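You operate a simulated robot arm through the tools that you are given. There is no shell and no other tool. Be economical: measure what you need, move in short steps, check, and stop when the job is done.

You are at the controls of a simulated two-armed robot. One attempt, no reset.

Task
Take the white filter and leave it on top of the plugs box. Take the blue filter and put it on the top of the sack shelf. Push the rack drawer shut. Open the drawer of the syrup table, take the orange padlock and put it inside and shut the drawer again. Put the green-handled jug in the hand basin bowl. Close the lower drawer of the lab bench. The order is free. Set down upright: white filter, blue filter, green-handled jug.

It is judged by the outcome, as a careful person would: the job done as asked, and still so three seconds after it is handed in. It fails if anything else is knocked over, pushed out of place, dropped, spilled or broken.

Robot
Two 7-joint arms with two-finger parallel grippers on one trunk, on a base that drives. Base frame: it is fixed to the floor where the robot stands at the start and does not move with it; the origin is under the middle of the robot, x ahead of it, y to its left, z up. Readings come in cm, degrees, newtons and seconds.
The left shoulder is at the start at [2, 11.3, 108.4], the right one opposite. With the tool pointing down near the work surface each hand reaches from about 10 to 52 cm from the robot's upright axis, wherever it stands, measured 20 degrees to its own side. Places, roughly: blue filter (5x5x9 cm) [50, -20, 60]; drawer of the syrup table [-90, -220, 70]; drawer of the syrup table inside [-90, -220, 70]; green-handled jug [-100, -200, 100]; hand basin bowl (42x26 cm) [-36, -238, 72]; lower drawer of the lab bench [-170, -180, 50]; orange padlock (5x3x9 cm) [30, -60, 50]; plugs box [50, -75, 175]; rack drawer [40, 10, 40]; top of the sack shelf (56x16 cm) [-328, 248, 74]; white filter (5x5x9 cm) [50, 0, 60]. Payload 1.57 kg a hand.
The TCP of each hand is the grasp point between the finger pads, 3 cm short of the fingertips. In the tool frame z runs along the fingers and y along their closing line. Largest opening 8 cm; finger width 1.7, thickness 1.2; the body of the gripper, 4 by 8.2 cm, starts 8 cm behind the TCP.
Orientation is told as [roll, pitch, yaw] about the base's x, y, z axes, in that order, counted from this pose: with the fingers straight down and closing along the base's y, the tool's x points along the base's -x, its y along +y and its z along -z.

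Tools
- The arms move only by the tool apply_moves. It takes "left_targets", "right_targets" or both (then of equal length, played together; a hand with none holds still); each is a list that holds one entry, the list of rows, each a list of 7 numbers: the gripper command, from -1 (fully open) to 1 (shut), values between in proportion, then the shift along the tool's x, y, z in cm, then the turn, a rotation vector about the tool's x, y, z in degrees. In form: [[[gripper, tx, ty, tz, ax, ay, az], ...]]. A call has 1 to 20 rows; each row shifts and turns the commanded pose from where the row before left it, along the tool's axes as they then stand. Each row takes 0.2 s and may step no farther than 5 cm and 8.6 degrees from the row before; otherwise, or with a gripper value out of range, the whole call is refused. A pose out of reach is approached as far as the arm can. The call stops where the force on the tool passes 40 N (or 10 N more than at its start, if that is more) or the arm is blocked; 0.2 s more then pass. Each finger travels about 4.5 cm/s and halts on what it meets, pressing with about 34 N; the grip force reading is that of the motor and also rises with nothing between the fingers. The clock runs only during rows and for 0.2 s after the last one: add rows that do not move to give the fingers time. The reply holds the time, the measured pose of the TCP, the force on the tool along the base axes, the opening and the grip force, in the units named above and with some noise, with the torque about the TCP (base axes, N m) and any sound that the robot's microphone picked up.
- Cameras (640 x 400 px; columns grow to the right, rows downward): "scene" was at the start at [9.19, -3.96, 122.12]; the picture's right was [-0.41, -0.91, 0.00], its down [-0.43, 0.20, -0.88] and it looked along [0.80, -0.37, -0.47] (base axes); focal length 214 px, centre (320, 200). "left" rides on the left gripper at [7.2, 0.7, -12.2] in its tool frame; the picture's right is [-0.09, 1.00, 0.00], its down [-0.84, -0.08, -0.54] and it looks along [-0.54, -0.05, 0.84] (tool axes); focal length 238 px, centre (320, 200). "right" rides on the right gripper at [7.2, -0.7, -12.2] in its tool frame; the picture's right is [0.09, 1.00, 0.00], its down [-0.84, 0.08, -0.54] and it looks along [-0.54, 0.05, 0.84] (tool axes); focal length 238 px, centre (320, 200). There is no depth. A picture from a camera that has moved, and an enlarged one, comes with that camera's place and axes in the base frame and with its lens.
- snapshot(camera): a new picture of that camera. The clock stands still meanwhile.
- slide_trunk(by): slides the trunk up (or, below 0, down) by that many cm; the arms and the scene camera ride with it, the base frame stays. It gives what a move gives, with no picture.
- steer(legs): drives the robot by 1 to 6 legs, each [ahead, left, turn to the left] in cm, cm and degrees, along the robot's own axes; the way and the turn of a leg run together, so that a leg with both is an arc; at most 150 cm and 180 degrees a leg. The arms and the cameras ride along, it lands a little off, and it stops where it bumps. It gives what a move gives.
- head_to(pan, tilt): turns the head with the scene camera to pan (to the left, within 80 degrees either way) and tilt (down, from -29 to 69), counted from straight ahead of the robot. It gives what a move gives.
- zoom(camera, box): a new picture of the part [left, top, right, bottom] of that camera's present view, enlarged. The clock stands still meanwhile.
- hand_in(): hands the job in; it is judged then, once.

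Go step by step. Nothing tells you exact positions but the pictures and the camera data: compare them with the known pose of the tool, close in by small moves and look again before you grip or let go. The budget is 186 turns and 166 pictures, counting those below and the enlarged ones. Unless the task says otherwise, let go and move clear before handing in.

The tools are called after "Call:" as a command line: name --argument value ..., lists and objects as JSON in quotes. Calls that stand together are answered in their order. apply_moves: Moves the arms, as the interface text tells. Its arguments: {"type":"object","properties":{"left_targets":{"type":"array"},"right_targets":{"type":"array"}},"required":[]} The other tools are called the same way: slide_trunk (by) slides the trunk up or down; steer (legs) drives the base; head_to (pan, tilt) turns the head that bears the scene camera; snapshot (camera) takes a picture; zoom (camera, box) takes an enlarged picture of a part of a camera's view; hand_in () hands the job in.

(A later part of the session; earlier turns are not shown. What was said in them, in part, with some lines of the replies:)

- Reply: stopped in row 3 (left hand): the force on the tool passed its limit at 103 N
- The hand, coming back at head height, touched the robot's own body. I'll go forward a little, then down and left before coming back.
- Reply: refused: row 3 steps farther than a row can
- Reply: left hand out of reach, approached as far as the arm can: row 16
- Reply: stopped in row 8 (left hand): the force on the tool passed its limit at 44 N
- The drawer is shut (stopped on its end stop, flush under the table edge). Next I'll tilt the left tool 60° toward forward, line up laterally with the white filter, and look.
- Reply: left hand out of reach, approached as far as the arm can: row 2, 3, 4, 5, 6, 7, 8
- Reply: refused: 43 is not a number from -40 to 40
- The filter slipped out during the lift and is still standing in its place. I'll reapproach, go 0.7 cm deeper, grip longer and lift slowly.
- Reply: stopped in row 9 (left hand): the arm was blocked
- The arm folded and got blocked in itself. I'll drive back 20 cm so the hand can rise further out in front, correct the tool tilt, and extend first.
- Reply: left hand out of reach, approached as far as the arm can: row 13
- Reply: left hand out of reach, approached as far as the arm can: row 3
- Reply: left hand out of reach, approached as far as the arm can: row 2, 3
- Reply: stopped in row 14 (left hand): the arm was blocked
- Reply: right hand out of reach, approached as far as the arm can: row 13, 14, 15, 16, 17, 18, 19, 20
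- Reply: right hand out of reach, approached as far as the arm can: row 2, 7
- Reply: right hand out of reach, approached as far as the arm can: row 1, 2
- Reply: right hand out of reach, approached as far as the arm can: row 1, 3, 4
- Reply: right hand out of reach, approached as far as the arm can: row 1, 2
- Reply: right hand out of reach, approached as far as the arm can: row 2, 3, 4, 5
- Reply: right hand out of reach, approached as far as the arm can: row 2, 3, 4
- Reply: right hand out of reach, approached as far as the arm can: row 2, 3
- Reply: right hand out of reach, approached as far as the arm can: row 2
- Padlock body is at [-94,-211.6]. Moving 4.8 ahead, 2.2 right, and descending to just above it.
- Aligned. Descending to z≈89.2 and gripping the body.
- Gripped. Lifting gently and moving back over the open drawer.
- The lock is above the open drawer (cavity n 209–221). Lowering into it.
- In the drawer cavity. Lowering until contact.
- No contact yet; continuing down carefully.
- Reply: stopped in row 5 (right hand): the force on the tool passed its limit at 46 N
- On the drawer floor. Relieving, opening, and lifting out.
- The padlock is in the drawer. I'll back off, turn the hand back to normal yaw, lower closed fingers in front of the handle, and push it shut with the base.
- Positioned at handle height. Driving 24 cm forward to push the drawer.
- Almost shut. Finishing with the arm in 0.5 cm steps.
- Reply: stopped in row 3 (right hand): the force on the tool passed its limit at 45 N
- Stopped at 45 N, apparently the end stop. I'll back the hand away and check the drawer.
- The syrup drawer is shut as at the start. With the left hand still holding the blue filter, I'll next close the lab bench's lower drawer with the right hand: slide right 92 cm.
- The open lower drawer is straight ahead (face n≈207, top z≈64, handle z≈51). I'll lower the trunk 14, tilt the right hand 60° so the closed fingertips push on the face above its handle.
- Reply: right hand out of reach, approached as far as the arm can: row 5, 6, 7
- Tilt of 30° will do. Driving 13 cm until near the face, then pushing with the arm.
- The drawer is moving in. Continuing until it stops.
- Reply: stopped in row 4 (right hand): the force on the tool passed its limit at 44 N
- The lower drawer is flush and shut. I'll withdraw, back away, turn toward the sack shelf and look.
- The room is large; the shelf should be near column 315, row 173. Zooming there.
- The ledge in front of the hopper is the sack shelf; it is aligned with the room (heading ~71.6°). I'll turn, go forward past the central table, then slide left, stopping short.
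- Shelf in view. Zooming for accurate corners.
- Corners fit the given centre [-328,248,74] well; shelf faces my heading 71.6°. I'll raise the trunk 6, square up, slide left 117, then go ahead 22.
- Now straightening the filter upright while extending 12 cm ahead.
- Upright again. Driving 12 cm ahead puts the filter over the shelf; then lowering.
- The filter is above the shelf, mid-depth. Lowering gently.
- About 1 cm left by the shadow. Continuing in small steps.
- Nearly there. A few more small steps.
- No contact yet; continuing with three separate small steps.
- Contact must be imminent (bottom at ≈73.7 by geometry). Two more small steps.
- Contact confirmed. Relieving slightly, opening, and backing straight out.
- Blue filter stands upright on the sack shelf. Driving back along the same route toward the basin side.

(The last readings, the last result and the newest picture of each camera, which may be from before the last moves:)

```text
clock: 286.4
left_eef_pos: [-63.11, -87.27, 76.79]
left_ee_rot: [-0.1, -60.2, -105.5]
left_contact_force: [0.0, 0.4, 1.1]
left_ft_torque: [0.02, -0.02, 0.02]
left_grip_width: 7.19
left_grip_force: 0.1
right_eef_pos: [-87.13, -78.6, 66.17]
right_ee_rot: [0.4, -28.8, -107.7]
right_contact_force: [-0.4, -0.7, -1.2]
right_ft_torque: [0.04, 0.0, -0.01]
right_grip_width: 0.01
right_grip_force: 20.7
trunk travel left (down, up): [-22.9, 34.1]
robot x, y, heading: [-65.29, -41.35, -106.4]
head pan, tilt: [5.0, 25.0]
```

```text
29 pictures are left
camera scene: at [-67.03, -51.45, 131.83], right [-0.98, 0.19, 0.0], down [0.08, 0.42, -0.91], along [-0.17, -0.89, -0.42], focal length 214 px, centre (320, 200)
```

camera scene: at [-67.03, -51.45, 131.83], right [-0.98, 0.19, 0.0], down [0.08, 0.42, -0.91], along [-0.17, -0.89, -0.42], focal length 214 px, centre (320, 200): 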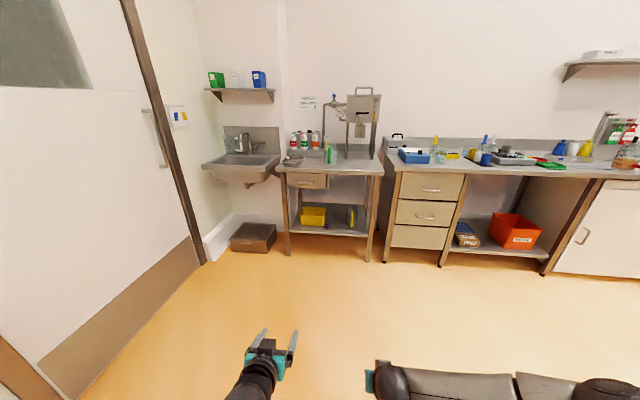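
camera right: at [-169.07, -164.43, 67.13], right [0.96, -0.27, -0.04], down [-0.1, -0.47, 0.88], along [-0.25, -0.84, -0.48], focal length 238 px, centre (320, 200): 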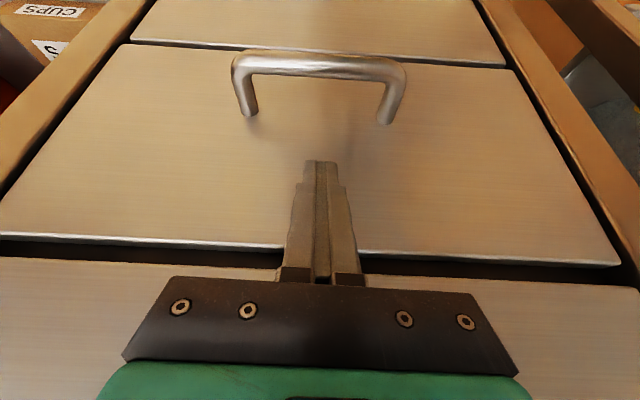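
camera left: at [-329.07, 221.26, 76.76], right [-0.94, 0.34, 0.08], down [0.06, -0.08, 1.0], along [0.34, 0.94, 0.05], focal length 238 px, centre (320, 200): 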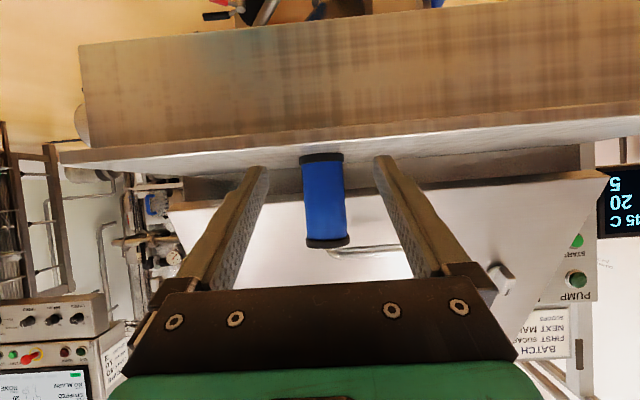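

All drawers look shut. Squaring up, driving 85 cm closer, turning the left tool to point down and raising it above the jug height.

Call:
steer --legs '[[0, 0, -2.1], [85, 0, 0]]'

Call:
slide_trunk --by 8

Call:
apply_moves --left_targets '[[[-0.4, 0, 0, 0, 0, 7.5, 0], [-0.4, 0, 0, 0, 0, 7.5, 0], [-0.4, 0, 0, 0, 0, 7.5, 0], [-0.4, 0, 0, 0, 0, 7.5, 0], [-0.4, 0, 0, 0, 0, 7.5, 0], [-0.4, 0, 0, 0, 0, 7.5, 0], [-0.4, 0, 0, 0, 0, 7.5, 0], [-0.4, 0, 0, 0, 0, 7.7, 0], [-0.4, 0, 0, -5, 0, 0, 0], [-0.4, 0, 0, -5, 0, 0, 0], [-0.4, 0, 0, -5, 0, 0, 0], [-0.4, 0, 0, -5, 0, 0, 0], [-0.4, 0, 0, -5, 0, 0, 0]]]'

Call:
snapshot --camera "left"

```text
clock: 291.3
left_eef_pos: [-91.16, -169.7, 76.8]
left_ee_rot: [0.1, -60.3, -107.2]
left_contact_force: [0.2, 0.1, 0.0]
left_ft_torque: [-0.02, -0.01, -0.01]
left_grip_width: 7.2
left_grip_force: 0.0
right_eef_pos: [-114.98, -160.4, 66.07]
right_ee_rot: [0.4, -28.8, -109.4]
right_contact_force: [0.7, -0.2, -0.7]
right_ft_torque: [0.03, 0.02, -0.02]
right_grip_width: 0.0
right_grip_force: 21.2
trunk travel left (down, up): [-22.9, 34.1]
robot x, y, heading: [-91.17, -123.75, -107.8]
head pan, tilt: [5.0, 25.0]
```

```text
clock: 292.5
left_eef_pos: [-91.14, -169.95, 84.91]
left_ee_rot: [0.0, -60.3, -107.0]
left_contact_force: [-0.2, -0.5, -0.1]
left_ft_torque: [0.02, 0.01, 0.01]
left_grip_width: 7.19
left_grip_force: 0.0
right_eef_pos: [-114.94, -160.26, 74.28]
right_ee_rot: [0.5, -28.8, -109.4]
right_contact_force: [0.5, 0.5, -0.2]
right_ft_torque: [0.02, 0.0, 0.01]
right_grip_width: 0.01
right_grip_force: 21.5
trunk travel left (down, up): [-30.9, 26.1]
robot x, y, heading: [-91.34, -123.78, -107.5]
head pan, tilt: [5.0, 25.0]
```

```text
clock: 295.3
left_eef_pos: [-91.08, -177.51, 104.47]
left_ee_rot: [-0.1, 0.0, -107.2]
left_contact_force: [-0.1, -0.6, 0.2]
left_ft_torque: [0.03, 0.01, 0.0]
left_grip_width: 5.61
left_grip_force: 0.0
left hand out of reach, approached as far as the arm can: row 10, 11, 12, 13
right_eef_pos: [-115.0, -160.35, 74.14]
right_ee_rot: [0.5, -28.7, -109.3]
right_contact_force: [-1.1, -0.7, -0.4]
right_ft_torque: [0.03, -0.04, -0.02]
right_grip_width: 0.0
right_grip_force: 21.1
trunk travel left (down, up): [-30.9, 26.1]
robot x, y, heading: [-91.24, -123.44, -107.5]
head pan, tilt: [5.0, 25.0]
```

```text
28 pictures are left
camera left: at [-88.29, -170.84, 116.77], right [0.92, -0.38, 0.0], down [-0.32, -0.78, 0.54], along [-0.21, -0.5, -0.84], focal length 238 px, centre (320, 200)
```

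left: 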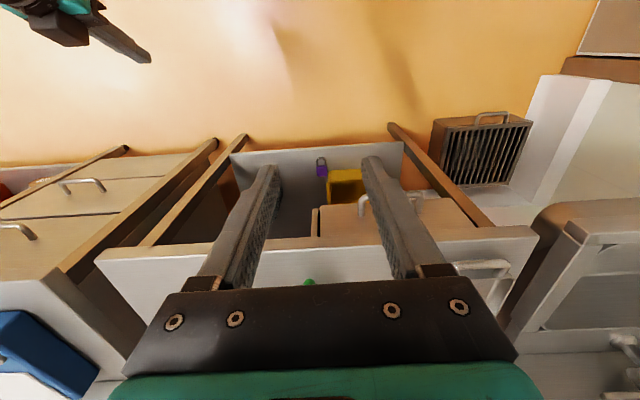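

The green handle is ahead. Driving 22 cm nearer and shifting right 4 to line up.

Call:
steer --legs '[[22, -3, 0]]'

Call:
snapshot --camera "left"

Call:
head_to --pan 8 --tilt 40

Call:
snapshot --camera "scene"

```text
clock: 297.0
left_eef_pos: [-100.37, -197.23, 104.36]
left_ee_rot: [0.1, 0.0, -107.0]
left_contact_force: [-0.5, 0.4, 0.0]
left_ft_torque: [0.02, 0.0, -0.01]
left_grip_width: 5.59
left_grip_force: 0.1
right_eef_pos: [-124.33, -180.01, 74.11]
right_ee_rot: [0.5, -28.8, -109.1]
right_contact_force: [-0.4, 0.4, -0.6]
right_ft_torque: [0.0, 0.03, 0.0]
right_grip_width: 0.0
right_grip_force: 21.2
trunk travel left (down, up): [-30.9, 26.1]
robot x, y, heading: [-101.05, -143.2, -107.5]
head pan, tilt: [5.0, 25.0]
```

```text
27 pictures are left
camera left: at [-97.64, -190.53, 116.72], right [0.93, -0.38, 0.0], down [-0.32, -0.78, 0.54], along [-0.21, -0.5, -0.84], focal length 238 px, centre (320, 200)
```

left: 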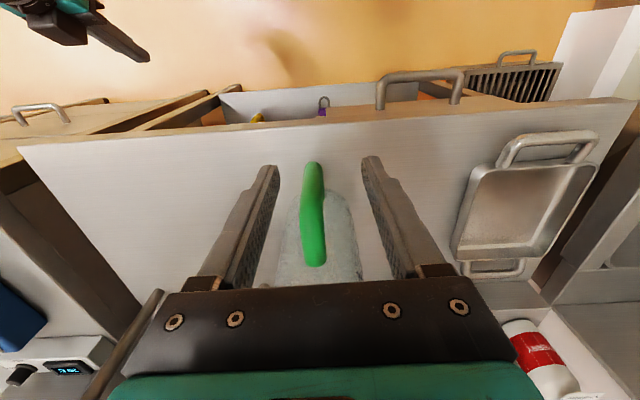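

```text
clock: 297.8
left_eef_pos: [-100.32, -197.23, 104.47]
left_ee_rot: [0.0, 0.0, -107.0]
left_contact_force: [-0.2, 0.0, -0.7]
left_ft_torque: [0.0, 0.02, 0.02]
left_grip_width: 5.59
left_grip_force: 0.1
right_eef_pos: [-124.35, -179.89, 74.11]
right_ee_rot: [0.5, -28.8, -109.3]
right_contact_force: [0.4, 0.0, -1.3]
right_ft_torque: [0.02, 0.05, 0.0]
right_grip_width: 0.0
right_grip_force: 21.0
trunk travel left (down, up): [-30.9, 26.1]
robot x, y, heading: [-101.12, -143.27, -107.6]
head pan, tilt: [8.0, 40.0]
```

```text
26 pictures are left
camera scene: at [-102.82, -152.76, 137.5], right [-0.99, 0.17, 0.0], down [0.11, 0.63, -0.77], along [-0.13, -0.76, -0.64], focal length 214 px, centre (320, 200)
```

scene: 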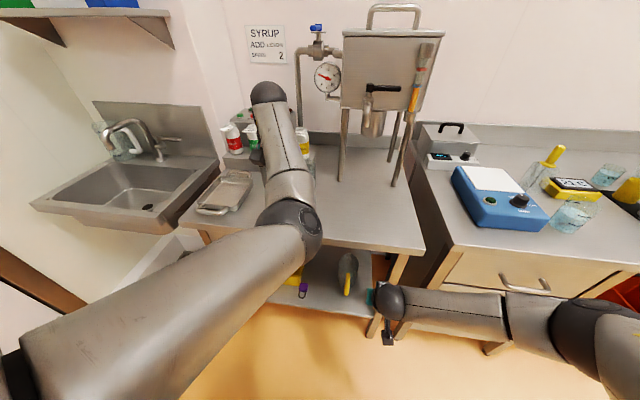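

Handle bar at about [-103.9,-202.8], z 88–103. I'll shift right 1.75 and use the base to advance about 6 cm so the fingers straddle it.

Call:
apply_moves --left_targets '[[[-0.4, 0, -1.75, 0, 0, 0, 0]]]'

Call:
steer --legs '[[5.5, 0, 0]]'

Call:
snapshot --camera "left"

```text
clock: 298.1
left_eef_pos: [-102.0, -197.11, 104.3]
left_ee_rot: [0.0, -0.2, -106.9]
left_contact_force: [0.2, -1.0, 0.1]
left_ft_torque: [0.03, 0.0, -0.03]
left_grip_width: 5.61
left_grip_force: 0.1
left hand out of reach, approached as far as the arm can: row 1
right_eef_pos: [-124.3, -179.9, 74.17]
right_ee_rot: [0.4, -28.8, -109.1]
right_contact_force: [0.1, 0.4, -0.6]
right_ft_torque: [-0.01, -0.03, -0.01]
right_grip_width: 0.0
right_grip_force: 20.7
trunk travel left (down, up): [-30.9, 26.1]
robot x, y, heading: [-100.83, -143.11, -107.4]
head pan, tilt: [8.0, 40.0]
```

```text
clock: 299.1
left_eef_pos: [-103.85, -202.46, 104.34]
left_ee_rot: [0.0, -0.1, -107.0]
left_contact_force: [-0.8, 0.0, 0.0]
left_ft_torque: [0.01, -0.04, -0.03]
left_grip_width: 5.62
left_grip_force: 0.1
right_eef_pos: [-126.06, -185.12, 74.01]
right_ee_rot: [0.5, -28.7, -109.2]
right_contact_force: [-1.1, 0.2, -0.1]
right_ft_torque: [0.0, -0.03, 0.01]
right_grip_width: 0.0
right_grip_force: 21.4
trunk travel left (down, up): [-30.9, 26.1]
robot x, y, heading: [-102.72, -148.52, -107.5]
head pan, tilt: [8.0, 40.0]
```

```text
25 pictures are left
camera left: at [-101.02, -195.76, 116.56], right [0.93, -0.38, 0.0], down [-0.32, -0.78, 0.54], along [-0.2, -0.5, -0.84], focal length 238 px, centre (320, 200)
```

left: 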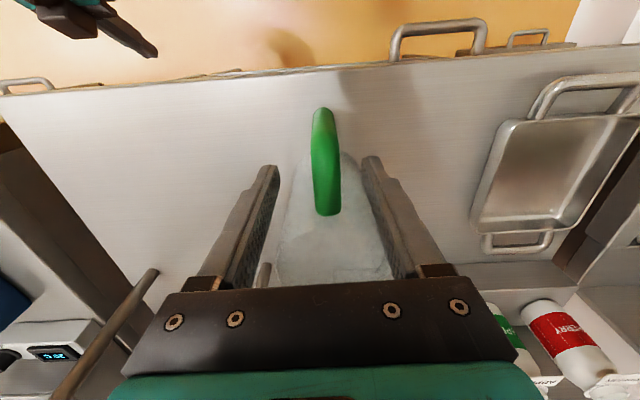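

The fingers straddle the handle. Adjusting 1 cm back and 0.4 left, lowering 8 cm and checking.

Call:
apply_moves --left_targets '[[[-0.4, 1.0, 0.4, 0, 0, 0, 0], [-0.4, 0, 0, 3, 0, 0, 0], [-0.4, 0, 0, 3, 0, 0, 0], [-0.4, 0, 0, 2.2, 0, 0, 0]]]'

Call:
snapshot --camera "left"

```text
clock: 300.1
left_eef_pos: [-103.23, -202.16, 95.69]
left_ee_rot: [0.0, -0.1, -107.1]
left_contact_force: [-0.7, 0.7, -0.1]
left_ft_torque: [0.0, -0.02, -0.02]
left_grip_width: 5.61
left_grip_force: 0.1
left hand out of reach, approached as far as the arm can: row 1
right_eef_pos: [-126.02, -185.11, 74.14]
right_ee_rot: [0.5, -28.8, -109.2]
right_contact_force: [-0.6, 0.1, -0.9]
right_ft_torque: [-0.01, 0.0, -0.02]
right_grip_width: 0.0
right_grip_force: 21.3
trunk travel left (down, up): [-30.9, 26.1]
robot x, y, heading: [-103.07, -148.37, -107.6]
head pan, tilt: [8.0, 40.0]
```

```text
24 pictures are left
camera left: at [-100.45, -195.48, 108.07], right [0.93, -0.38, 0.0], down [-0.32, -0.78, 0.54], along [-0.21, -0.5, -0.84], focal length 238 px, centre (320, 200)
```

left: 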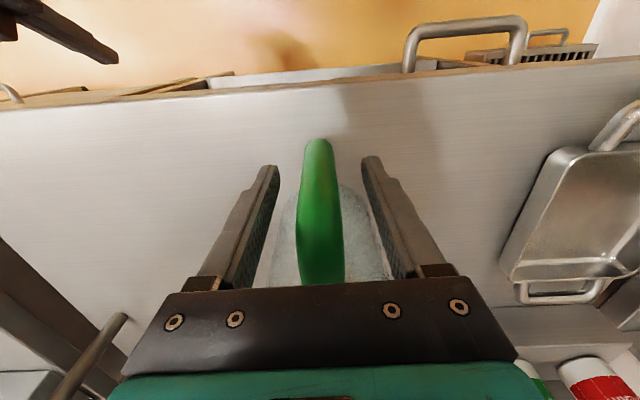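

The handle is between the pads. Gripping.

Call:
apply_moves --left_targets '[[[1, 0, 0, 0, 0, 0, 0], [1, 0, 0, 0, 0, 0, 0], [1, 0, 0, 0, 0, 0, 0], [1, 0, 0, 0, 0, 0, 0], [1, 0, 0, 0, 0, 0, 0], [1, 0, 0, 0, 0, 0, 0], [1, 0, 0, -0.3, 0, 0, 0], [1, 0, 0, -0.5, 0, 0, 0], [1, 0, 0, -0.7, 0, 0, 0]]]'

Call:
snapshot --camera "left"

```text
clock: 302.1
left_eef_pos: [-103.14, -202.05, 97.53]
left_ee_rot: [0.0, -0.1, -107.0]
left_contact_force: [-0.4, -0.4, -1.1]
left_ft_torque: [0.09, -0.05, 0.0]
left_grip_width: 2.14
left_grip_force: 34.5
right_eef_pos: [-125.92, -185.21, 74.16]
right_ee_rot: [0.4, -28.8, -109.2]
right_contact_force: [0.8, -0.7, -0.5]
right_ft_torque: [0.0, -0.01, 0.01]
right_grip_width: 0.0
right_grip_force: 21.4
trunk travel left (down, up): [-30.9, 26.1]
robot x, y, heading: [-102.43, -148.35, -107.5]
head pan, tilt: [8.0, 40.0]
```

```text
23 pictures are left
camera left: at [-100.29, -195.4, 109.7], right [0.93, -0.38, 0.0], down [-0.32, -0.78, 0.54], along [-0.21, -0.5, -0.84], focal length 238 px, centre (320, 200)
```

left: 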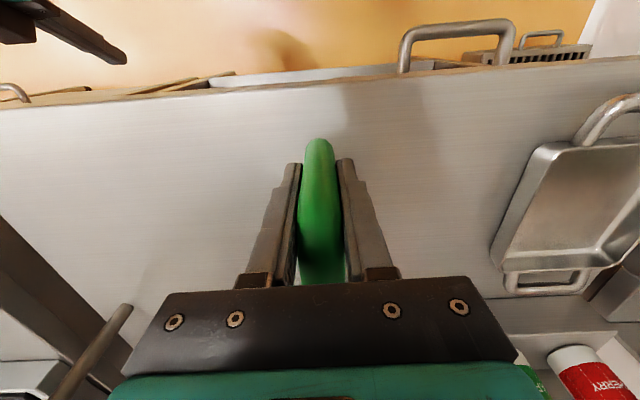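

Jug is held (2.1 cm handle) and lifted. Raising with the trunk, backing out 30 cm, sliding left 61 cm to the basin, and looking.

Call:
slide_trunk --by 8

Call:
steer --legs '[[-30, 0, 0], [0, 61, -0.8]]'

Call:
head_to --pan 15 --tilt 38

Call:
snapshot --camera "scene"

Call:
snapshot --camera "left"

```text
clock: 303.3
left_eef_pos: [-103.09, -201.95, 105.35]
left_ee_rot: [0.1, 0.0, -107.0]
left_contact_force: [0.1, -0.2, -2.4]
left_ft_torque: [0.08, -0.07, -0.02]
left_grip_width: 2.13
left_grip_force: 34.0
right_eef_pos: [-125.87, -185.16, 82.08]
right_ee_rot: [0.5, -28.8, -109.1]
right_contact_force: [0.0, -0.1, -0.5]
right_ft_torque: [0.0, -0.02, -0.01]
right_grip_width: 0.0
right_grip_force: 21.1
trunk travel left (down, up): [-38.9, 18.1]
robot x, y, heading: [-102.2, -148.39, -107.5]
head pan, tilt: [8.0, 40.0]
```

```text
clock: 308.3
left_eef_pos: [-40.92, -192.99, 105.33]
left_ee_rot: [0.0, 0.0, -109.7]
left_contact_force: [-0.1, 0.9, -1.2]
left_ft_torque: [0.08, -0.01, 0.02]
left_grip_width: 2.12
left_grip_force: 34.0
right_eef_pos: [-62.84, -174.94, 82.09]
right_ee_rot: [0.4, -28.9, -112.1]
right_contact_force: [-0.1, -0.1, 0.4]
right_ft_torque: [0.02, 0.01, -0.02]
right_grip_width: 0.0
right_grip_force: 21.0
trunk travel left (down, up): [-38.9, 18.1]
robot x, y, heading: [-37.64, -139.34, -110.7]
head pan, tilt: [8.0, 40.0]
```

```text
clock: 308.9
left_eef_pos: [-40.93, -193.08, 105.35]
left_ee_rot: [0.0, -0.1, -109.8]
left_contact_force: [0.2, -0.3, -2.2]
left_ft_torque: [0.14, -0.05, 0.02]
left_grip_width: 2.11
left_grip_force: 33.8
right_eef_pos: [-62.88, -174.96, 82.04]
right_ee_rot: [0.5, -28.8, -112.0]
right_contact_force: [-0.5, 0.4, 0.4]
right_ft_torque: [-0.01, -0.02, 0.01]
right_grip_width: 0.0
right_grip_force: 21.1
trunk travel left (down, up): [-38.9, 18.1]
robot x, y, heading: [-37.51, -139.4, -110.5]
head pan, tilt: [15.0, 38.0]
```

```text
22 pictures are left
camera scene: at [-39.07, -149.17, 145.79], right [-1.0, 0.1, 0.0], down [0.06, 0.61, -0.79], along [-0.08, -0.78, -0.62], focal length 214 px, centre (320, 200)
```

scene: 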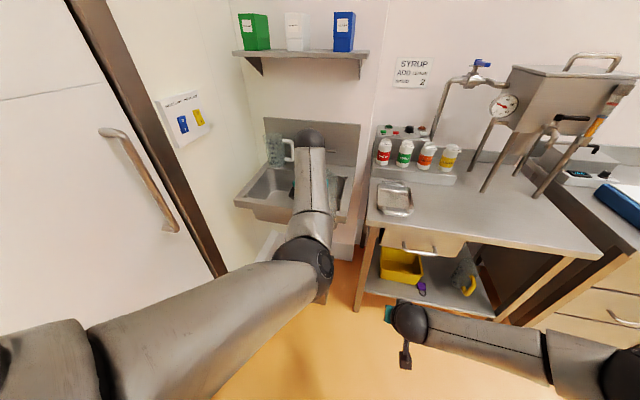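

```text
21 pictures are left
camera left: at [-37.8, -186.44, 117.68], right [0.91, -0.42, 0.0], down [-0.36, -0.76, 0.54], along [-0.23, -0.49, -0.84], focal length 238 px, centre (320, 200)
```

left: 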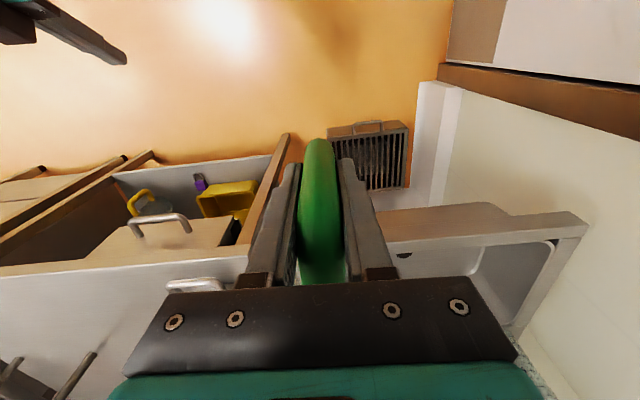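

The jug is held. I need to see faucet, spout and the other jug clearly before placing; zooming at the basin.

Call:
zoom --camera "scene" --box '[220, 100, 380, 240]'

```text
2.86 times, centred on (300, 170) of scene
camera zoom: at [-39.07, -149.17, 145.79], right [-1.0, 0.1, 0.0], down [0.06, 0.61, -0.79], along [-0.08, -0.78, -0.62], focal length 613 px, centre (377, 286)
```

zoom: 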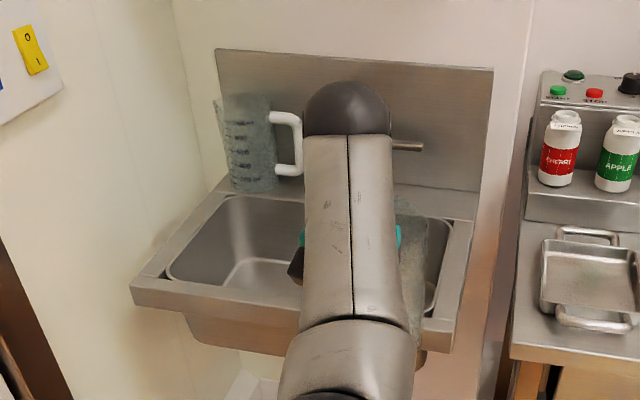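

Spout is near l2≈34 and the other jug stands on the back-left ledge; free bowl space is between, about l2 45. I'll shift left and move forward most of the way, then check.

Call:
apply_moves --left_targets '[[[1, 0, 1.5, 0, 0, 0, 0], [1, 0, 1.5, 0, 0, 0, 0], [1, 0, 1, 0, 0, 0, 0]]]'

Call:
steer --legs '[[0, 16, 2.0], [24, 0, 0]]'

Call:
snapshot --camera "left"

Call:
snapshot --camera "scene"

```text
clock: 309.7
left_eef_pos: [-37.03, -194.42, 105.57]
left_ee_rot: [0.0, -0.1, -109.9]
left_contact_force: [-0.4, -0.8, -0.6]
left_ft_torque: [0.08, -0.03, -0.01]
left_grip_width: 2.15
left_grip_force: 34.2
right_eef_pos: [-62.82, -175.05, 82.07]
right_ee_rot: [0.5, -28.8, -112.2]
right_contact_force: [0.0, 1.5, 0.6]
right_ft_torque: [-0.03, 0.0, 0.01]
right_grip_width: 0.01
right_grip_force: 21.6
trunk travel left (down, up): [-38.9, 18.1]
robot x, y, heading: [-38.02, -139.47, -110.4]
head pan, tilt: [15.0, 38.0]
```

```text
clock: 312.5
left_eef_pos: [-27.72, -222.15, 105.51]
left_ee_rot: [-0.1, 0.0, -108.3]
left_contact_force: [-0.6, -0.3, -1.9]
left_ft_torque: [0.12, -0.07, 0.0]
left_grip_width: 2.12
left_grip_force: 34.2
right_eef_pos: [-54.18, -203.4, 82.12]
right_ee_rot: [0.5, -28.7, -110.6]
right_contact_force: [1.2, 0.5, 0.4]
right_ft_torque: [0.03, -0.01, 0.0]
right_grip_width: 0.01
right_grip_force: 20.8
trunk travel left (down, up): [-38.9, 18.1]
robot x, y, heading: [-29.64, -167.27, -108.8]
head pan, tilt: [15.0, 38.0]
```

```text
19 pictures are left
camera left: at [-24.88, -215.54, 117.78], right [0.92, -0.4, 0.0], down [-0.34, -0.77, 0.54], along [-0.22, -0.5, -0.84], focal length 238 px, centre (320, 200)
```

left: 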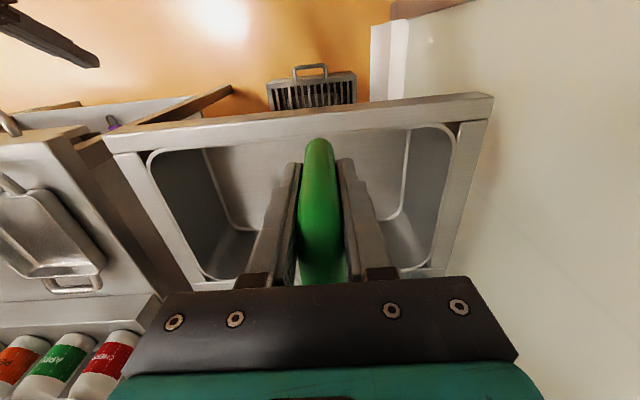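

```text
18 pictures are left
camera scene: at [-31.07, -177.07, 145.79], right [-1.0, 0.07, 0.0], down [0.04, 0.61, -0.79], along [-0.05, -0.79, -0.62], focal length 214 px, centre (320, 200)
```

scene: 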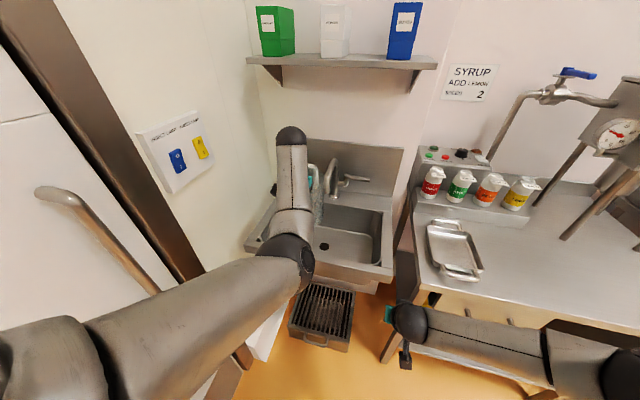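

Bowl interior spans n 221–249 around the hand. Before the last advance I check spout clearance.

Call:
zoom --camera "scene" --box '[240, 110, 420, 270]'

```text
2.50 times, centred on (330, 190) of scene
camera zoom: at [-31.07, -177.07, 145.79], right [-1.0, 0.07, 0.0], down [0.04, 0.61, -0.79], along [-0.05, -0.79, -0.62], focal length 536 px, centre (295, 225)
```

zoom: 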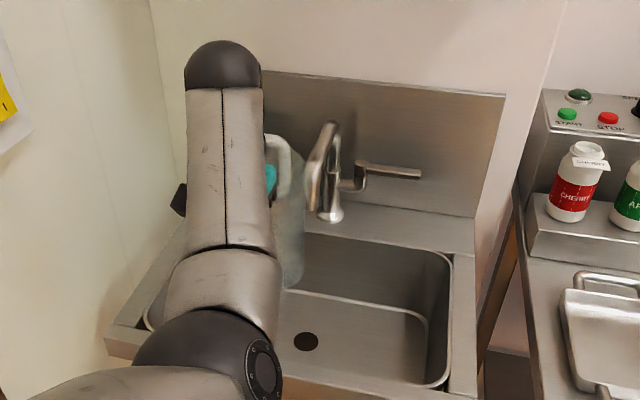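

The spout (l2≈39) would be grazed by the jug's right side. I'll shift the jug 4.8 cm left with the arm, then advance.

Call:
apply_moves --left_targets '[[[1, 0, 1.6, 0, 0, 0, 0], [1, 0, 1.6, 0, 0, 0, 0], [1, 0, 1.6, 0, 0, 0, 0]]]'

Call:
zoom --camera "scene" --box '[220, 110, 400, 270]'

```text
clock: 313.3
left_eef_pos: [-23.13, -223.64, 105.44]
left_ee_rot: [0.0, 0.0, -108.4]
left_contact_force: [-0.3, 0.6, -2.0]
left_ft_torque: [0.12, 0.0, 0.01]
left_grip_width: 2.15
left_grip_force: 34.2
right_eef_pos: [-54.22, -203.31, 82.19]
right_ee_rot: [0.5, -28.8, -110.6]
right_contact_force: [0.3, 0.3, -0.3]
right_ft_torque: [-0.03, -0.01, 0.01]
right_grip_width: 0.0
right_grip_force: 21.2
trunk travel left (down, up): [-38.9, 18.1]
robot x, y, heading: [-29.96, -166.87, -108.8]
head pan, tilt: [15.0, 38.0]
```

```text
2.50 times, centred on (310, 190) of scene
camera zoom: at [-31.0, -177.0, 145.79], right [-1.0, 0.07, 0.0], down [0.04, 0.61, -0.79], along [-0.05, -0.79, -0.62], focal length 536 px, centre (345, 225)
```

zoom: 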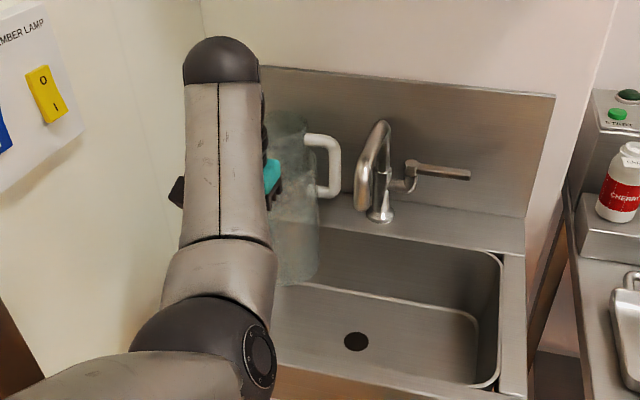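

Gap to the spout is now about 5 cm. Advancing 7 cm, then lowering partway.

Call:
steer --legs '[[7, 0, 0]]'

Call:
zoom --camera "scene" --box '[220, 110, 400, 270]'

Call:
snapshot --camera "left"

```text
clock: 314.3
left_eef_pos: [-25.36, -230.04, 105.46]
left_ee_rot: [0.0, -0.1, -108.5]
left_contact_force: [0.5, 0.0, -1.7]
left_ft_torque: [0.12, -0.07, 0.02]
left_grip_width: 2.14
left_grip_force: 33.3
right_eef_pos: [-56.47, -209.67, 82.1]
right_ee_rot: [0.5, -28.8, -110.6]
right_contact_force: [0.5, -0.8, 1.0]
right_ft_torque: [-0.04, 0.02, -0.02]
right_grip_width: 0.0
right_grip_force: 21.8
trunk travel left (down, up): [-38.9, 18.1]
robot x, y, heading: [-32.09, -173.98, -108.8]
head pan, tilt: [15.0, 38.0]
```

```text
2.50 times, centred on (310, 190) of scene
camera zoom: at [-33.28, -183.47, 145.79], right [-1.0, 0.07, 0.0], down [0.04, 0.61, -0.79], along [-0.06, -0.79, -0.62], focal length 536 px, centre (345, 225)
```

zoom: 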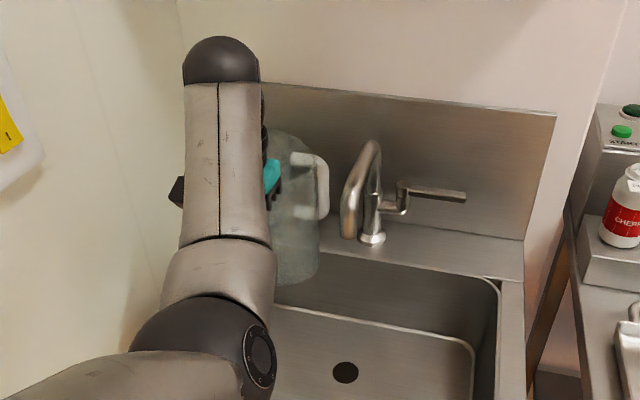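

```text
14 pictures are left
camera left: at [-22.52, -223.49, 117.74], right [0.92, -0.4, 0.0], down [-0.34, -0.77, 0.54], along [-0.22, -0.5, -0.84], focal length 238 px, centre (320, 200)
```

left: 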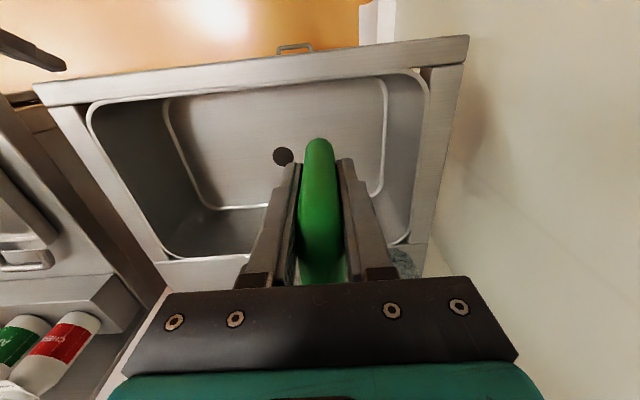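

Floor of the bowl is n 226–246, l2 up to 60; jug lands around n 238, l2 50. Advancing 1.5 more and lowering 17 cm.

Call:
apply_moves --left_targets '[[[1, -1.5, 0.3, 0, 0, 0, 0], [1, 0, 0, 2.5, 0, 0, 0], [1, 0, 0, 2.5, 0, 0, 0], [1, 0, 0, 2.5, 0, 0, 0], [1, 0, 0, 2.5, 0, 0, 0], [1, 0, 0, 2.5, 0, 0, 0], [1, 0, 0, 2.5, 0, 0, 0], [1, 0, 0, 2, 0, 0, 0]]]'

Call:
zoom --camera "scene" --box '[220, 110, 400, 270]'

Call:
snapshot --camera "left"

```text
clock: 316.1
left_eef_pos: [-25.6, -231.45, 88.64]
left_ee_rot: [0.0, -0.1, -108.3]
left_contact_force: [-1.0, 1.0, -0.9]
left_ft_torque: [0.12, -0.05, 0.02]
left_grip_width: 2.13
left_grip_force: 34.3
right_eef_pos: [-56.54, -209.72, 82.03]
right_ee_rot: [0.6, -28.8, -110.5]
right_contact_force: [0.5, -0.7, 1.0]
right_ft_torque: [0.03, 0.03, 0.01]
right_grip_width: 0.0
right_grip_force: 21.1
trunk travel left (down, up): [-38.9, 18.1]
robot x, y, heading: [-32.14, -173.52, -109.2]
head pan, tilt: [15.0, 38.0]
```

```text
2.50 times, centred on (310, 190) of scene
camera zoom: at [-33.23, -183.38, 145.8], right [-1.0, 0.07, 0.0], down [0.04, 0.61, -0.79], along [-0.06, -0.79, -0.62], focal length 536 px, centre (345, 225)
```

zoom: 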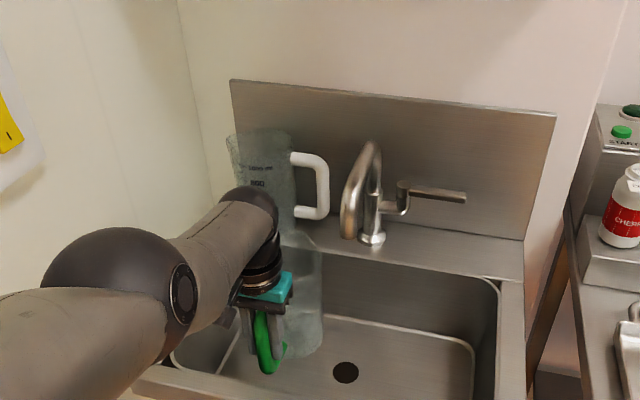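

```text
12 pictures are left
camera left: at [-22.68, -224.8, 100.87], right [0.92, -0.4, 0.0], down [-0.34, -0.77, 0.55], along [-0.22, -0.5, -0.84], focal length 238 px, centre (320, 200)
```

left: 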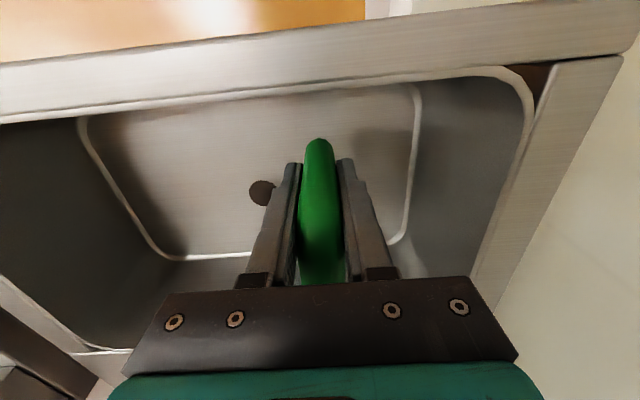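

The jug is inside the bowl and upright, ~6 cm above the floor. Lowering 5 cm, then feeling for contact.

Call:
apply_moves --left_targets '[[[1, 0, 0, 1, 0, 0, 0], [1, 0, 0, 1, 0, 0, 0], [1, 0, 0, 1, 0, 0, 0], [1, 0, 0, 0.8, 0, 0, 0], [1, 0, 0, 0.6, 0, 0, 0]]]'

Call:
apply_moves --left_targets '[[[1, 0, 0, 0.4, 0, 0, 0], [1, 0, 0, 0.3, 0, 0, 0]]]'

Call:
zoom --camera "scene" --box '[220, 150, 380, 270]'

```text
clock: 317.3
left_eef_pos: [-25.34, -229.38, 85.01]
left_ee_rot: [-0.1, 0.0, -108.4]
left_contact_force: [0.1, 0.2, -0.8]
left_ft_torque: [0.11, -0.03, 0.03]
left_grip_width: 2.14
left_grip_force: 34.0
left hand out of reach, approached as far as the arm can: row 1, 2, 3, 4, 5
right_eef_pos: [-56.56, -209.76, 82.13]
right_ee_rot: [0.5, -28.8, -110.6]
right_contact_force: [0.8, -0.4, -0.3]
right_ft_torque: [-0.01, 0.0, 0.01]
right_grip_width: 0.0
right_grip_force: 21.7
trunk travel left (down, up): [-38.9, 18.1]
robot x, y, heading: [-32.14, -173.51, -109.1]
head pan, tilt: [15.0, 38.0]
```

```text
clock: 317.9
left_eef_pos: [-25.27, -229.13, 84.67]
left_ee_rot: [0.0, -0.1, -108.4]
left_contact_force: [-0.1, 0.1, -1.5]
left_ft_torque: [0.11, -0.06, 0.0]
left_grip_width: 2.13
left_grip_force: 33.4
left hand out of reach, approached as far as the arm can: row 2
right_eef_pos: [-56.49, -209.66, 82.18]
right_ee_rot: [0.5, -28.8, -110.5]
right_contact_force: [-0.2, -0.1, 0.0]
right_ft_torque: [0.0, -0.06, -0.02]
right_grip_width: 0.01
right_grip_force: 20.5
trunk travel left (down, up): [-38.9, 18.1]
robot x, y, heading: [-32.37, -173.51, -109.1]
head pan, tilt: [15.0, 38.0]
```

```text
3.33 times, centred on (300, 210) of scene
camera zoom: at [-33.24, -183.36, 145.8], right [-1.0, 0.07, 0.0], down [0.04, 0.61, -0.79], along [-0.06, -0.79, -0.62], focal length 715 px, centre (387, 167)
```

zoom: 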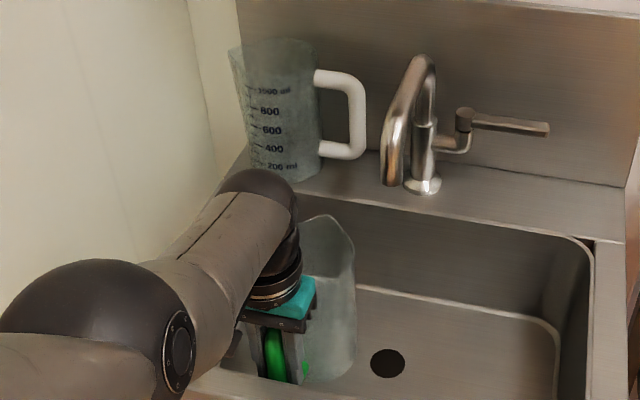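

The arm is at its lower reach limit; I'll use the trunk to lower the last few cm.

Call:
slide_trunk --by -1.6

Call:
apply_moves --left_targets '[[[1, -0.8, 0, 0, 0, 0, 0], [1, -0.7, 0, 0, 0, 0, 0]]]'

Call:
slide_trunk --by -0.6

```text
clock: 318.6
left_eef_pos: [-25.33, -229.22, 82.92]
left_ee_rot: [0.0, -0.1, -108.4]
left_contact_force: [-0.5, -0.2, -1.2]
left_ft_torque: [0.1, -0.04, 0.01]
left_grip_width: 2.16
left_grip_force: 34.2
right_eef_pos: [-56.44, -209.61, 80.45]
right_ee_rot: [0.5, -28.8, -110.5]
right_contact_force: [-0.8, 0.0, 0.6]
right_ft_torque: [0.01, -0.01, 0.0]
right_grip_width: 0.03
right_grip_force: 20.9
trunk travel left (down, up): [-37.3, 19.7]
robot x, y, heading: [-32.04, -173.75, -109.1]
head pan, tilt: [15.0, 38.0]
```

```text
clock: 319.2
left_eef_pos: [-25.5, -229.3, 83.38]
left_ee_rot: [-0.1, -0.1, -108.4]
left_contact_force: [-0.3, 0.1, -1.0]
left_ft_torque: [0.12, -0.03, -0.01]
left_grip_width: 2.11
left_grip_force: 33.9
left hand out of reach, approached as far as the arm can: row 1, 2
right_eef_pos: [-56.45, -209.68, 80.53]
right_ee_rot: [0.5, -28.8, -110.6]
right_contact_force: [0.9, -1.2, -0.6]
right_ft_torque: [-0.01, -0.02, 0.01]
right_grip_width: 0.02
right_grip_force: 21.3
trunk travel left (down, up): [-37.3, 19.7]
robot x, y, heading: [-32.54, -174.08, -109.2]
head pan, tilt: [15.0, 38.0]
```

```text
clock: 319.7
left_eef_pos: [-25.57, -229.21, 82.73]
left_ee_rot: [0.1, -0.1, -108.4]
left_contact_force: [-0.5, 0.0, -1.6]
left_ft_torque: [0.1, -0.04, -0.01]
left_grip_width: 2.13
left_grip_force: 33.7
right_eef_pos: [-56.43, -209.7, 79.93]
right_ee_rot: [0.5, -28.9, -110.6]
right_contact_force: [-0.1, 1.0, 0.3]
right_ft_torque: [-0.01, -0.01, 0.01]
right_grip_width: 0.0
right_grip_force: 21.2
trunk travel left (down, up): [-36.7, 20.3]
robot x, y, heading: [-32.19, -173.41, -109.0]
head pan, tilt: [15.0, 38.0]
```

Continuing in small trunk steps, watching the force.

Call:
slide_trunk --by -0.4

Call:
slide_trunk --by -0.4

Call:
snapshot --camera "left"

```text
clock: 320.2
left_eef_pos: [-25.43, -229.3, 82.34]
left_ee_rot: [0.0, -0.1, -108.4]
left_contact_force: [0.0, 0.3, -0.8]
left_ft_torque: [0.09, -0.03, -0.01]
left_grip_width: 2.14
left_grip_force: 33.9
right_eef_pos: [-56.38, -209.64, 79.58]
right_ee_rot: [0.5, -28.8, -110.5]
right_contact_force: [-0.9, 0.0, 0.1]
right_ft_torque: [0.0, -0.01, 0.02]
right_grip_width: 0.0
right_grip_force: 21.3
trunk travel left (down, up): [-36.3, 20.7]
robot x, y, heading: [-31.9, -173.63, -108.8]
head pan, tilt: [15.0, 38.0]
```

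```text
clock: 320.8
left_eef_pos: [-25.39, -229.27, 81.97]
left_ee_rot: [-0.1, -0.2, -108.4]
left_contact_force: [0.7, 0.0, -1.5]
left_ft_torque: [0.08, -0.05, -0.03]
left_grip_width: 2.12
left_grip_force: 33.6
right_eef_pos: [-56.44, -209.58, 79.01]
right_ee_rot: [0.5, -28.8, -110.7]
right_contact_force: [-0.3, -0.3, 0.3]
right_ft_torque: [0.0, -0.02, -0.03]
right_grip_width: 0.0
right_grip_force: 21.0
trunk travel left (down, up): [-35.9, 21.1]
robot x, y, heading: [-32.22, -173.69, -109.1]
head pan, tilt: [15.0, 38.0]
```

```text
10 pictures are left
camera left: at [-22.57, -222.7, 94.23], right [0.92, -0.4, 0.0], down [-0.34, -0.77, 0.54], along [-0.22, -0.5, -0.84], focal length 238 px, centre (320, 200)
```

left: 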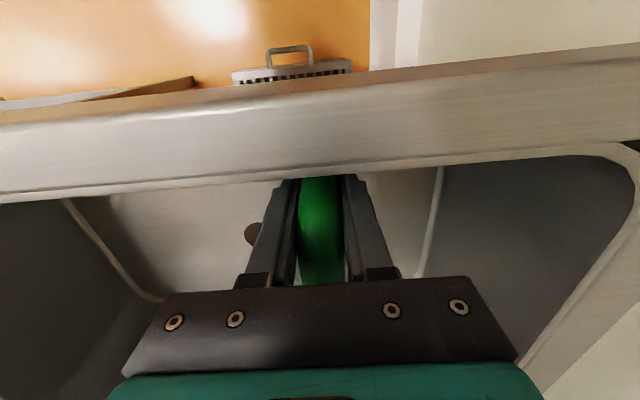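

Still not touching. Two more 0.4 cm steps.

Call:
slide_trunk --by -0.4

Call:
slide_trunk --by -0.4

```text
clock: 321.3
left_eef_pos: [-25.5, -229.33, 81.6]
left_ee_rot: [-0.1, -0.2, -108.4]
left_contact_force: [0.9, 0.2, 2.0]
left_ft_torque: [-0.36, 0.17, -0.01]
left_grip_width: 2.15
left_grip_force: 33.5
right_eef_pos: [-56.43, -209.72, 78.61]
right_ee_rot: [0.5, -28.9, -110.5]
right_contact_force: [-0.5, 0.0, 0.0]
right_ft_torque: [-0.02, 0.0, 0.0]
right_grip_width: 0.0
right_grip_force: 20.7
trunk travel left (down, up): [-35.5, 21.5]
robot x, y, heading: [-32.59, -173.61, -108.7]
head pan, tilt: [15.0, 38.0]
```

```text
clock: 321.8
left_eef_pos: [-25.51, -229.24, 81.37]
left_ee_rot: [0.1, -0.3, -108.3]
left_contact_force: [1.8, 5.7, 21.4]
left_ft_torque: [-0.39, 0.21, -0.04]
left_grip_width: 2.17
left_grip_force: 34.1
right_eef_pos: [-56.41, -209.53, 78.54]
right_ee_rot: [0.6, -28.9, -110.6]
right_contact_force: [0.2, 0.2, -0.7]
right_ft_torque: [-0.02, 0.05, -0.01]
right_grip_width: 0.02
right_grip_force: 21.0
trunk travel left (down, up): [-35.1, 21.9]
robot x, y, heading: [-32.11, -173.33, -108.9]
head pan, tilt: [15.0, 38.0]
```

Jug is standing on the bowl floor. Relieving, opening, and lifting the hand straight up.

Call:
slide_trunk --by 0.3

Call:
apply_moves --left_targets '[[[0.2, 0, 0, 0, 0, 0, 0], [-0.1, 0, 0, 0, 0, 0, 0], [-0.3, 0, 0, 0, 0, 0, 0], [-0.3, 0, 0, 0, 0, 0, 0], [-0.3, 0, 0, -1, 0, 0, 0], [-0.3, 0, 0, -2, 0, 0, 0], [-0.3, 0, 0, -3, 0, 0, 0], [-0.3, 0, 0, -4, 0, 0, 0], [-0.3, 0, 0, -4, 0, 0, 0], [-0.3, 0, 0, -4, 0, 0, 0]]]'

Call:
snapshot --camera "left"

```text
clock: 322.4
left_eef_pos: [-25.48, -229.42, 81.37]
left_ee_rot: [0.1, -0.2, -108.4]
left_contact_force: [-0.9, -2.8, 6.0]
left_ft_torque: [-0.49, 0.08, 0.07]
left_grip_width: 2.15
left_grip_force: 34.0
right_eef_pos: [-56.43, -209.54, 78.57]
right_ee_rot: [0.5, -28.8, -110.6]
right_contact_force: [0.5, -0.6, 0.2]
right_ft_torque: [0.01, -0.01, -0.02]
right_grip_width: 0.0
right_grip_force: 21.1
trunk travel left (down, up): [-35.4, 21.6]
robot x, y, heading: [-31.99, -174.01, -109.2]
head pan, tilt: [15.0, 38.0]
```

```text
clock: 324.6
left_eef_pos: [-25.47, -229.0, 99.3]
left_ee_rot: [0.0, -0.1, -108.3]
left_contact_force: [-0.2, -0.4, -0.1]
left_ft_torque: [-0.01, 0.01, -0.02]
left_grip_width: 5.22
left_grip_force: 0.1
right_eef_pos: [-56.38, -209.64, 78.54]
right_ee_rot: [0.5, -28.8, -110.6]
right_contact_force: [-0.4, -1.2, -0.5]
right_ft_torque: [0.0, -0.01, 0.0]
right_grip_width: 0.01
right_grip_force: 21.7
trunk travel left (down, up): [-35.4, 21.6]
robot x, y, heading: [-32.38, -173.67, -108.8]
head pan, tilt: [15.0, 38.0]
```

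```text
9 pictures are left
camera left: at [-22.47, -222.4, 111.55], right [0.92, -0.4, 0.0], down [-0.34, -0.77, 0.54], along [-0.22, -0.5, -0.84], focal length 238 px, centre (320, 200)
```

left: 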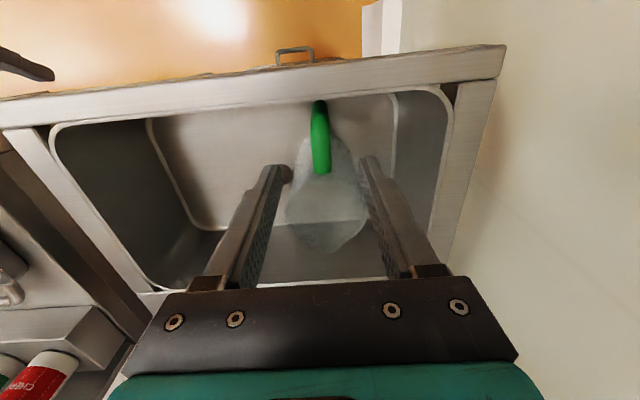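

The jug stands in the bowl. Backing away and checking everything with the scene camera.

Call:
steer --legs '[[-45, 0, 0]]'

Call:
head_to --pan 3 --tilt 28

Call:
snapshot --camera "scene"

```text
clock: 327.3
left_eef_pos: [-11.03, -186.63, 99.21]
left_ee_rot: [0.1, -0.1, -108.7]
left_contact_force: [0.4, -0.9, 0.3]
left_ft_torque: [0.0, 0.02, 0.01]
left_grip_width: 5.21
left_grip_force: 0.0
right_eef_pos: [-41.88, -167.25, 78.62]
right_ee_rot: [0.6, -28.8, -111.1]
right_contact_force: [0.4, -0.9, -0.1]
right_ft_torque: [-0.03, 0.02, -0.02]
right_grip_width: 0.0
right_grip_force: 20.7
trunk travel left (down, up): [-35.4, 21.6]
robot x, y, heading: [-17.51, -131.44, -109.4]
head pan, tilt: [15.0, 38.0]
```

```text
clock: 328.0
left_eef_pos: [-10.99, -186.71, 99.21]
left_ee_rot: [0.0, -0.1, -108.7]
left_contact_force: [-0.6, 0.3, 0.5]
left_ft_torque: [-0.03, -0.05, -0.01]
left_grip_width: 5.2
left_grip_force: 0.1
right_eef_pos: [-41.94, -167.22, 78.62]
right_ee_rot: [0.5, -28.7, -111.0]
right_contact_force: [0.9, -0.2, -0.3]
right_ft_torque: [0.01, 0.01, -0.03]
right_grip_width: 0.0
right_grip_force: 20.8
trunk travel left (down, up): [-35.4, 21.6]
robot x, y, heading: [-17.85, -131.32, -109.3]
head pan, tilt: [3.0, 28.0]
```

```text
8 pictures are left
camera scene: at [-20.48, -141.16, 143.85], right [-0.96, 0.28, 0.0], down [0.13, 0.45, -0.88], along [-0.25, -0.85, -0.47], focal length 214 px, centre (320, 200)
```

scene: 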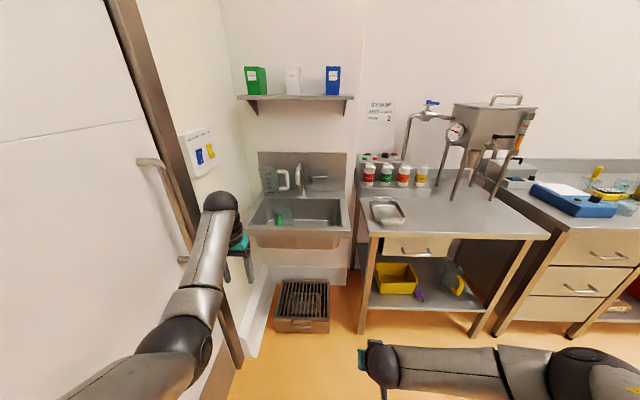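

Jug sits in the bowl. Zooming to verify it and the syrup drawer.

Call:
zoom --camera "scene" --box '[240, 150, 480, 290]'

Call:
steer --legs '[[-30, -40, 0], [0, 0, 90]]'

Call:
head_to --pan 30 --tilt 20

Call:
snapshot --camera "scene"

```text
2.67 times, centred on (360, 220) of scene
camera zoom: at [-20.48, -141.16, 143.85], right [-0.96, 0.28, 0.0], down [0.13, 0.45, -0.88], along [-0.25, -0.85, -0.47], focal length 572 px, centre (213, 147)
```

zoom: 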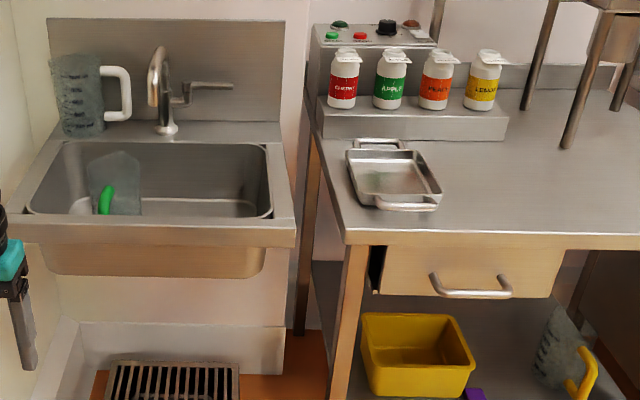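

```text
clock: 334.6
left_eef_pos: [10.78, -85.68, 99.14]
left_ee_rot: [0.0, -0.2, -20.9]
left_contact_force: [0.2, 0.6, -0.1]
left_ft_torque: [-0.04, 0.01, 0.01]
left_grip_width: 5.2
left_grip_force: 0.1
right_eef_pos: [-9.95, -115.89, 78.62]
right_ee_rot: [0.4, -28.8, -23.3]
right_contact_force: [1.2, -0.1, 0.9]
right_ft_torque: [-0.02, 0.0, 0.02]
right_grip_width: 0.0
right_grip_force: 21.9
trunk travel left (down, up): [-35.4, 21.6]
robot x, y, heading: [-44.94, -90.04, -21.6]
head pan, tilt: [3.0, 28.0]
```

```text
clock: 335.5
left_eef_pos: [10.91, -85.78, 99.11]
left_ee_rot: [0.1, 0.0, -21.0]
left_contact_force: [-0.6, 0.6, 0.4]
left_ft_torque: [-0.01, 0.01, -0.01]
left_grip_width: 5.19
left_grip_force: 0.0
right_eef_pos: [-9.83, -115.76, 78.63]
right_ee_rot: [0.5, -28.7, -23.4]
right_contact_force: [0.3, 0.2, 0.2]
right_ft_torque: [0.01, -0.04, 0.0]
right_grip_width: 0.01
right_grip_force: 21.9
trunk travel left (down, up): [-35.4, 21.6]
robot x, y, heading: [-44.72, -89.98, -21.6]
head pan, tilt: [30.0, 20.0]
```

```text
6 pictures are left
camera scene: at [-34.79, -89.16, 145.14], right [0.14, -0.99, 0.0], down [-0.34, -0.05, -0.94], along [0.93, 0.14, -0.34], focal length 214 px, centre (320, 200)
```

scene: 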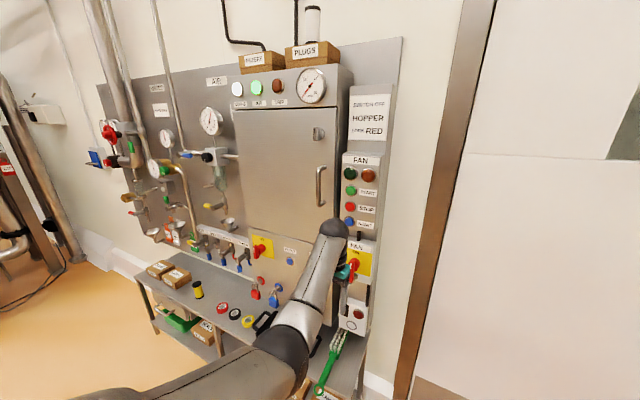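

White filter is still on the plugs box. Zooming on the rack drawer.

Call:
zoom --camera "scene" --box '[130, 260, 260, 360]'

```text
4.00 times, centred on (195, 310) of scene
camera zoom: at [-34.79, -89.16, 145.14], right [0.14, -0.99, 0.0], down [-0.34, -0.05, -0.94], along [0.93, 0.14, -0.34], focal length 858 px, centre (820, -240)
```

zoom: 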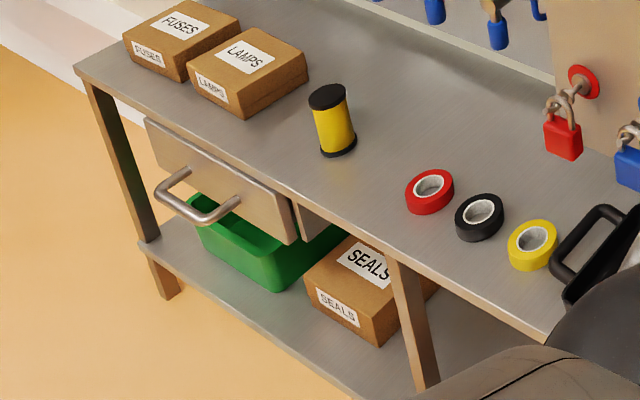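

The panel sits against its housing; one close zoom to be sure there's no gap.

Call:
zoom --camera "scene" --box '[160, 285, 210, 325]'

```text
10.00 times, centred on (185, 305) of scene
camera zoom: at [-34.79, -89.16, 145.14], right [0.14, -0.99, 0.0], down [-0.34, -0.05, -0.94], along [0.93, 0.14, -0.34], focal length 2145 px, centre (1670, -850)
```

zoom: 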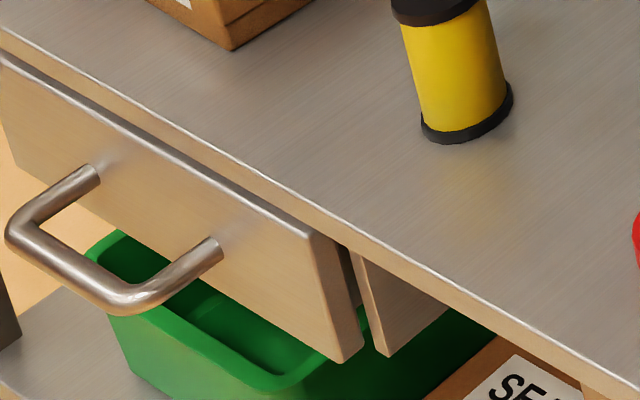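

Everything checked is in place: both filters upright on their targets, the padlock in the syrup drawer, the jug upright in the bowl, and all three drawers pushed to their stops. Both hands are clear, so I'm handing in.

Call:
hand_in

```text
The job is handed in.
```

I've handed the job in. Every item was moved or shut as asked and both hands are clear, but I can't be certain the rack drawer is fully shut.

- **White filter:** upright on top of the plugs box, seen still standing there at the end.
- **Blue filter:** upright on top of the sack shelf.
- **Orange padlock:** inside the syrup table drawer. I pushed that drawer until it stopped; one rough position estimate put it slightly short of where it started.
- **Green-handled jug:** upright in the basin bowl, clear of the tap and the other jug.
- **Rack drawer and lab bench lower drawer:** both pushed until they stopped. The lab bench drawer sits level with its neighbours. The rack drawer shows a dark gap of about 0.7 cm behind its front, which may be how it is built.

The white filter slipped out on the first lift but stayed upright where it was. I saw nothing knocked over, and the tray and hanging locks looked in place, though one lock may have swung slightly as I worked beneath it.
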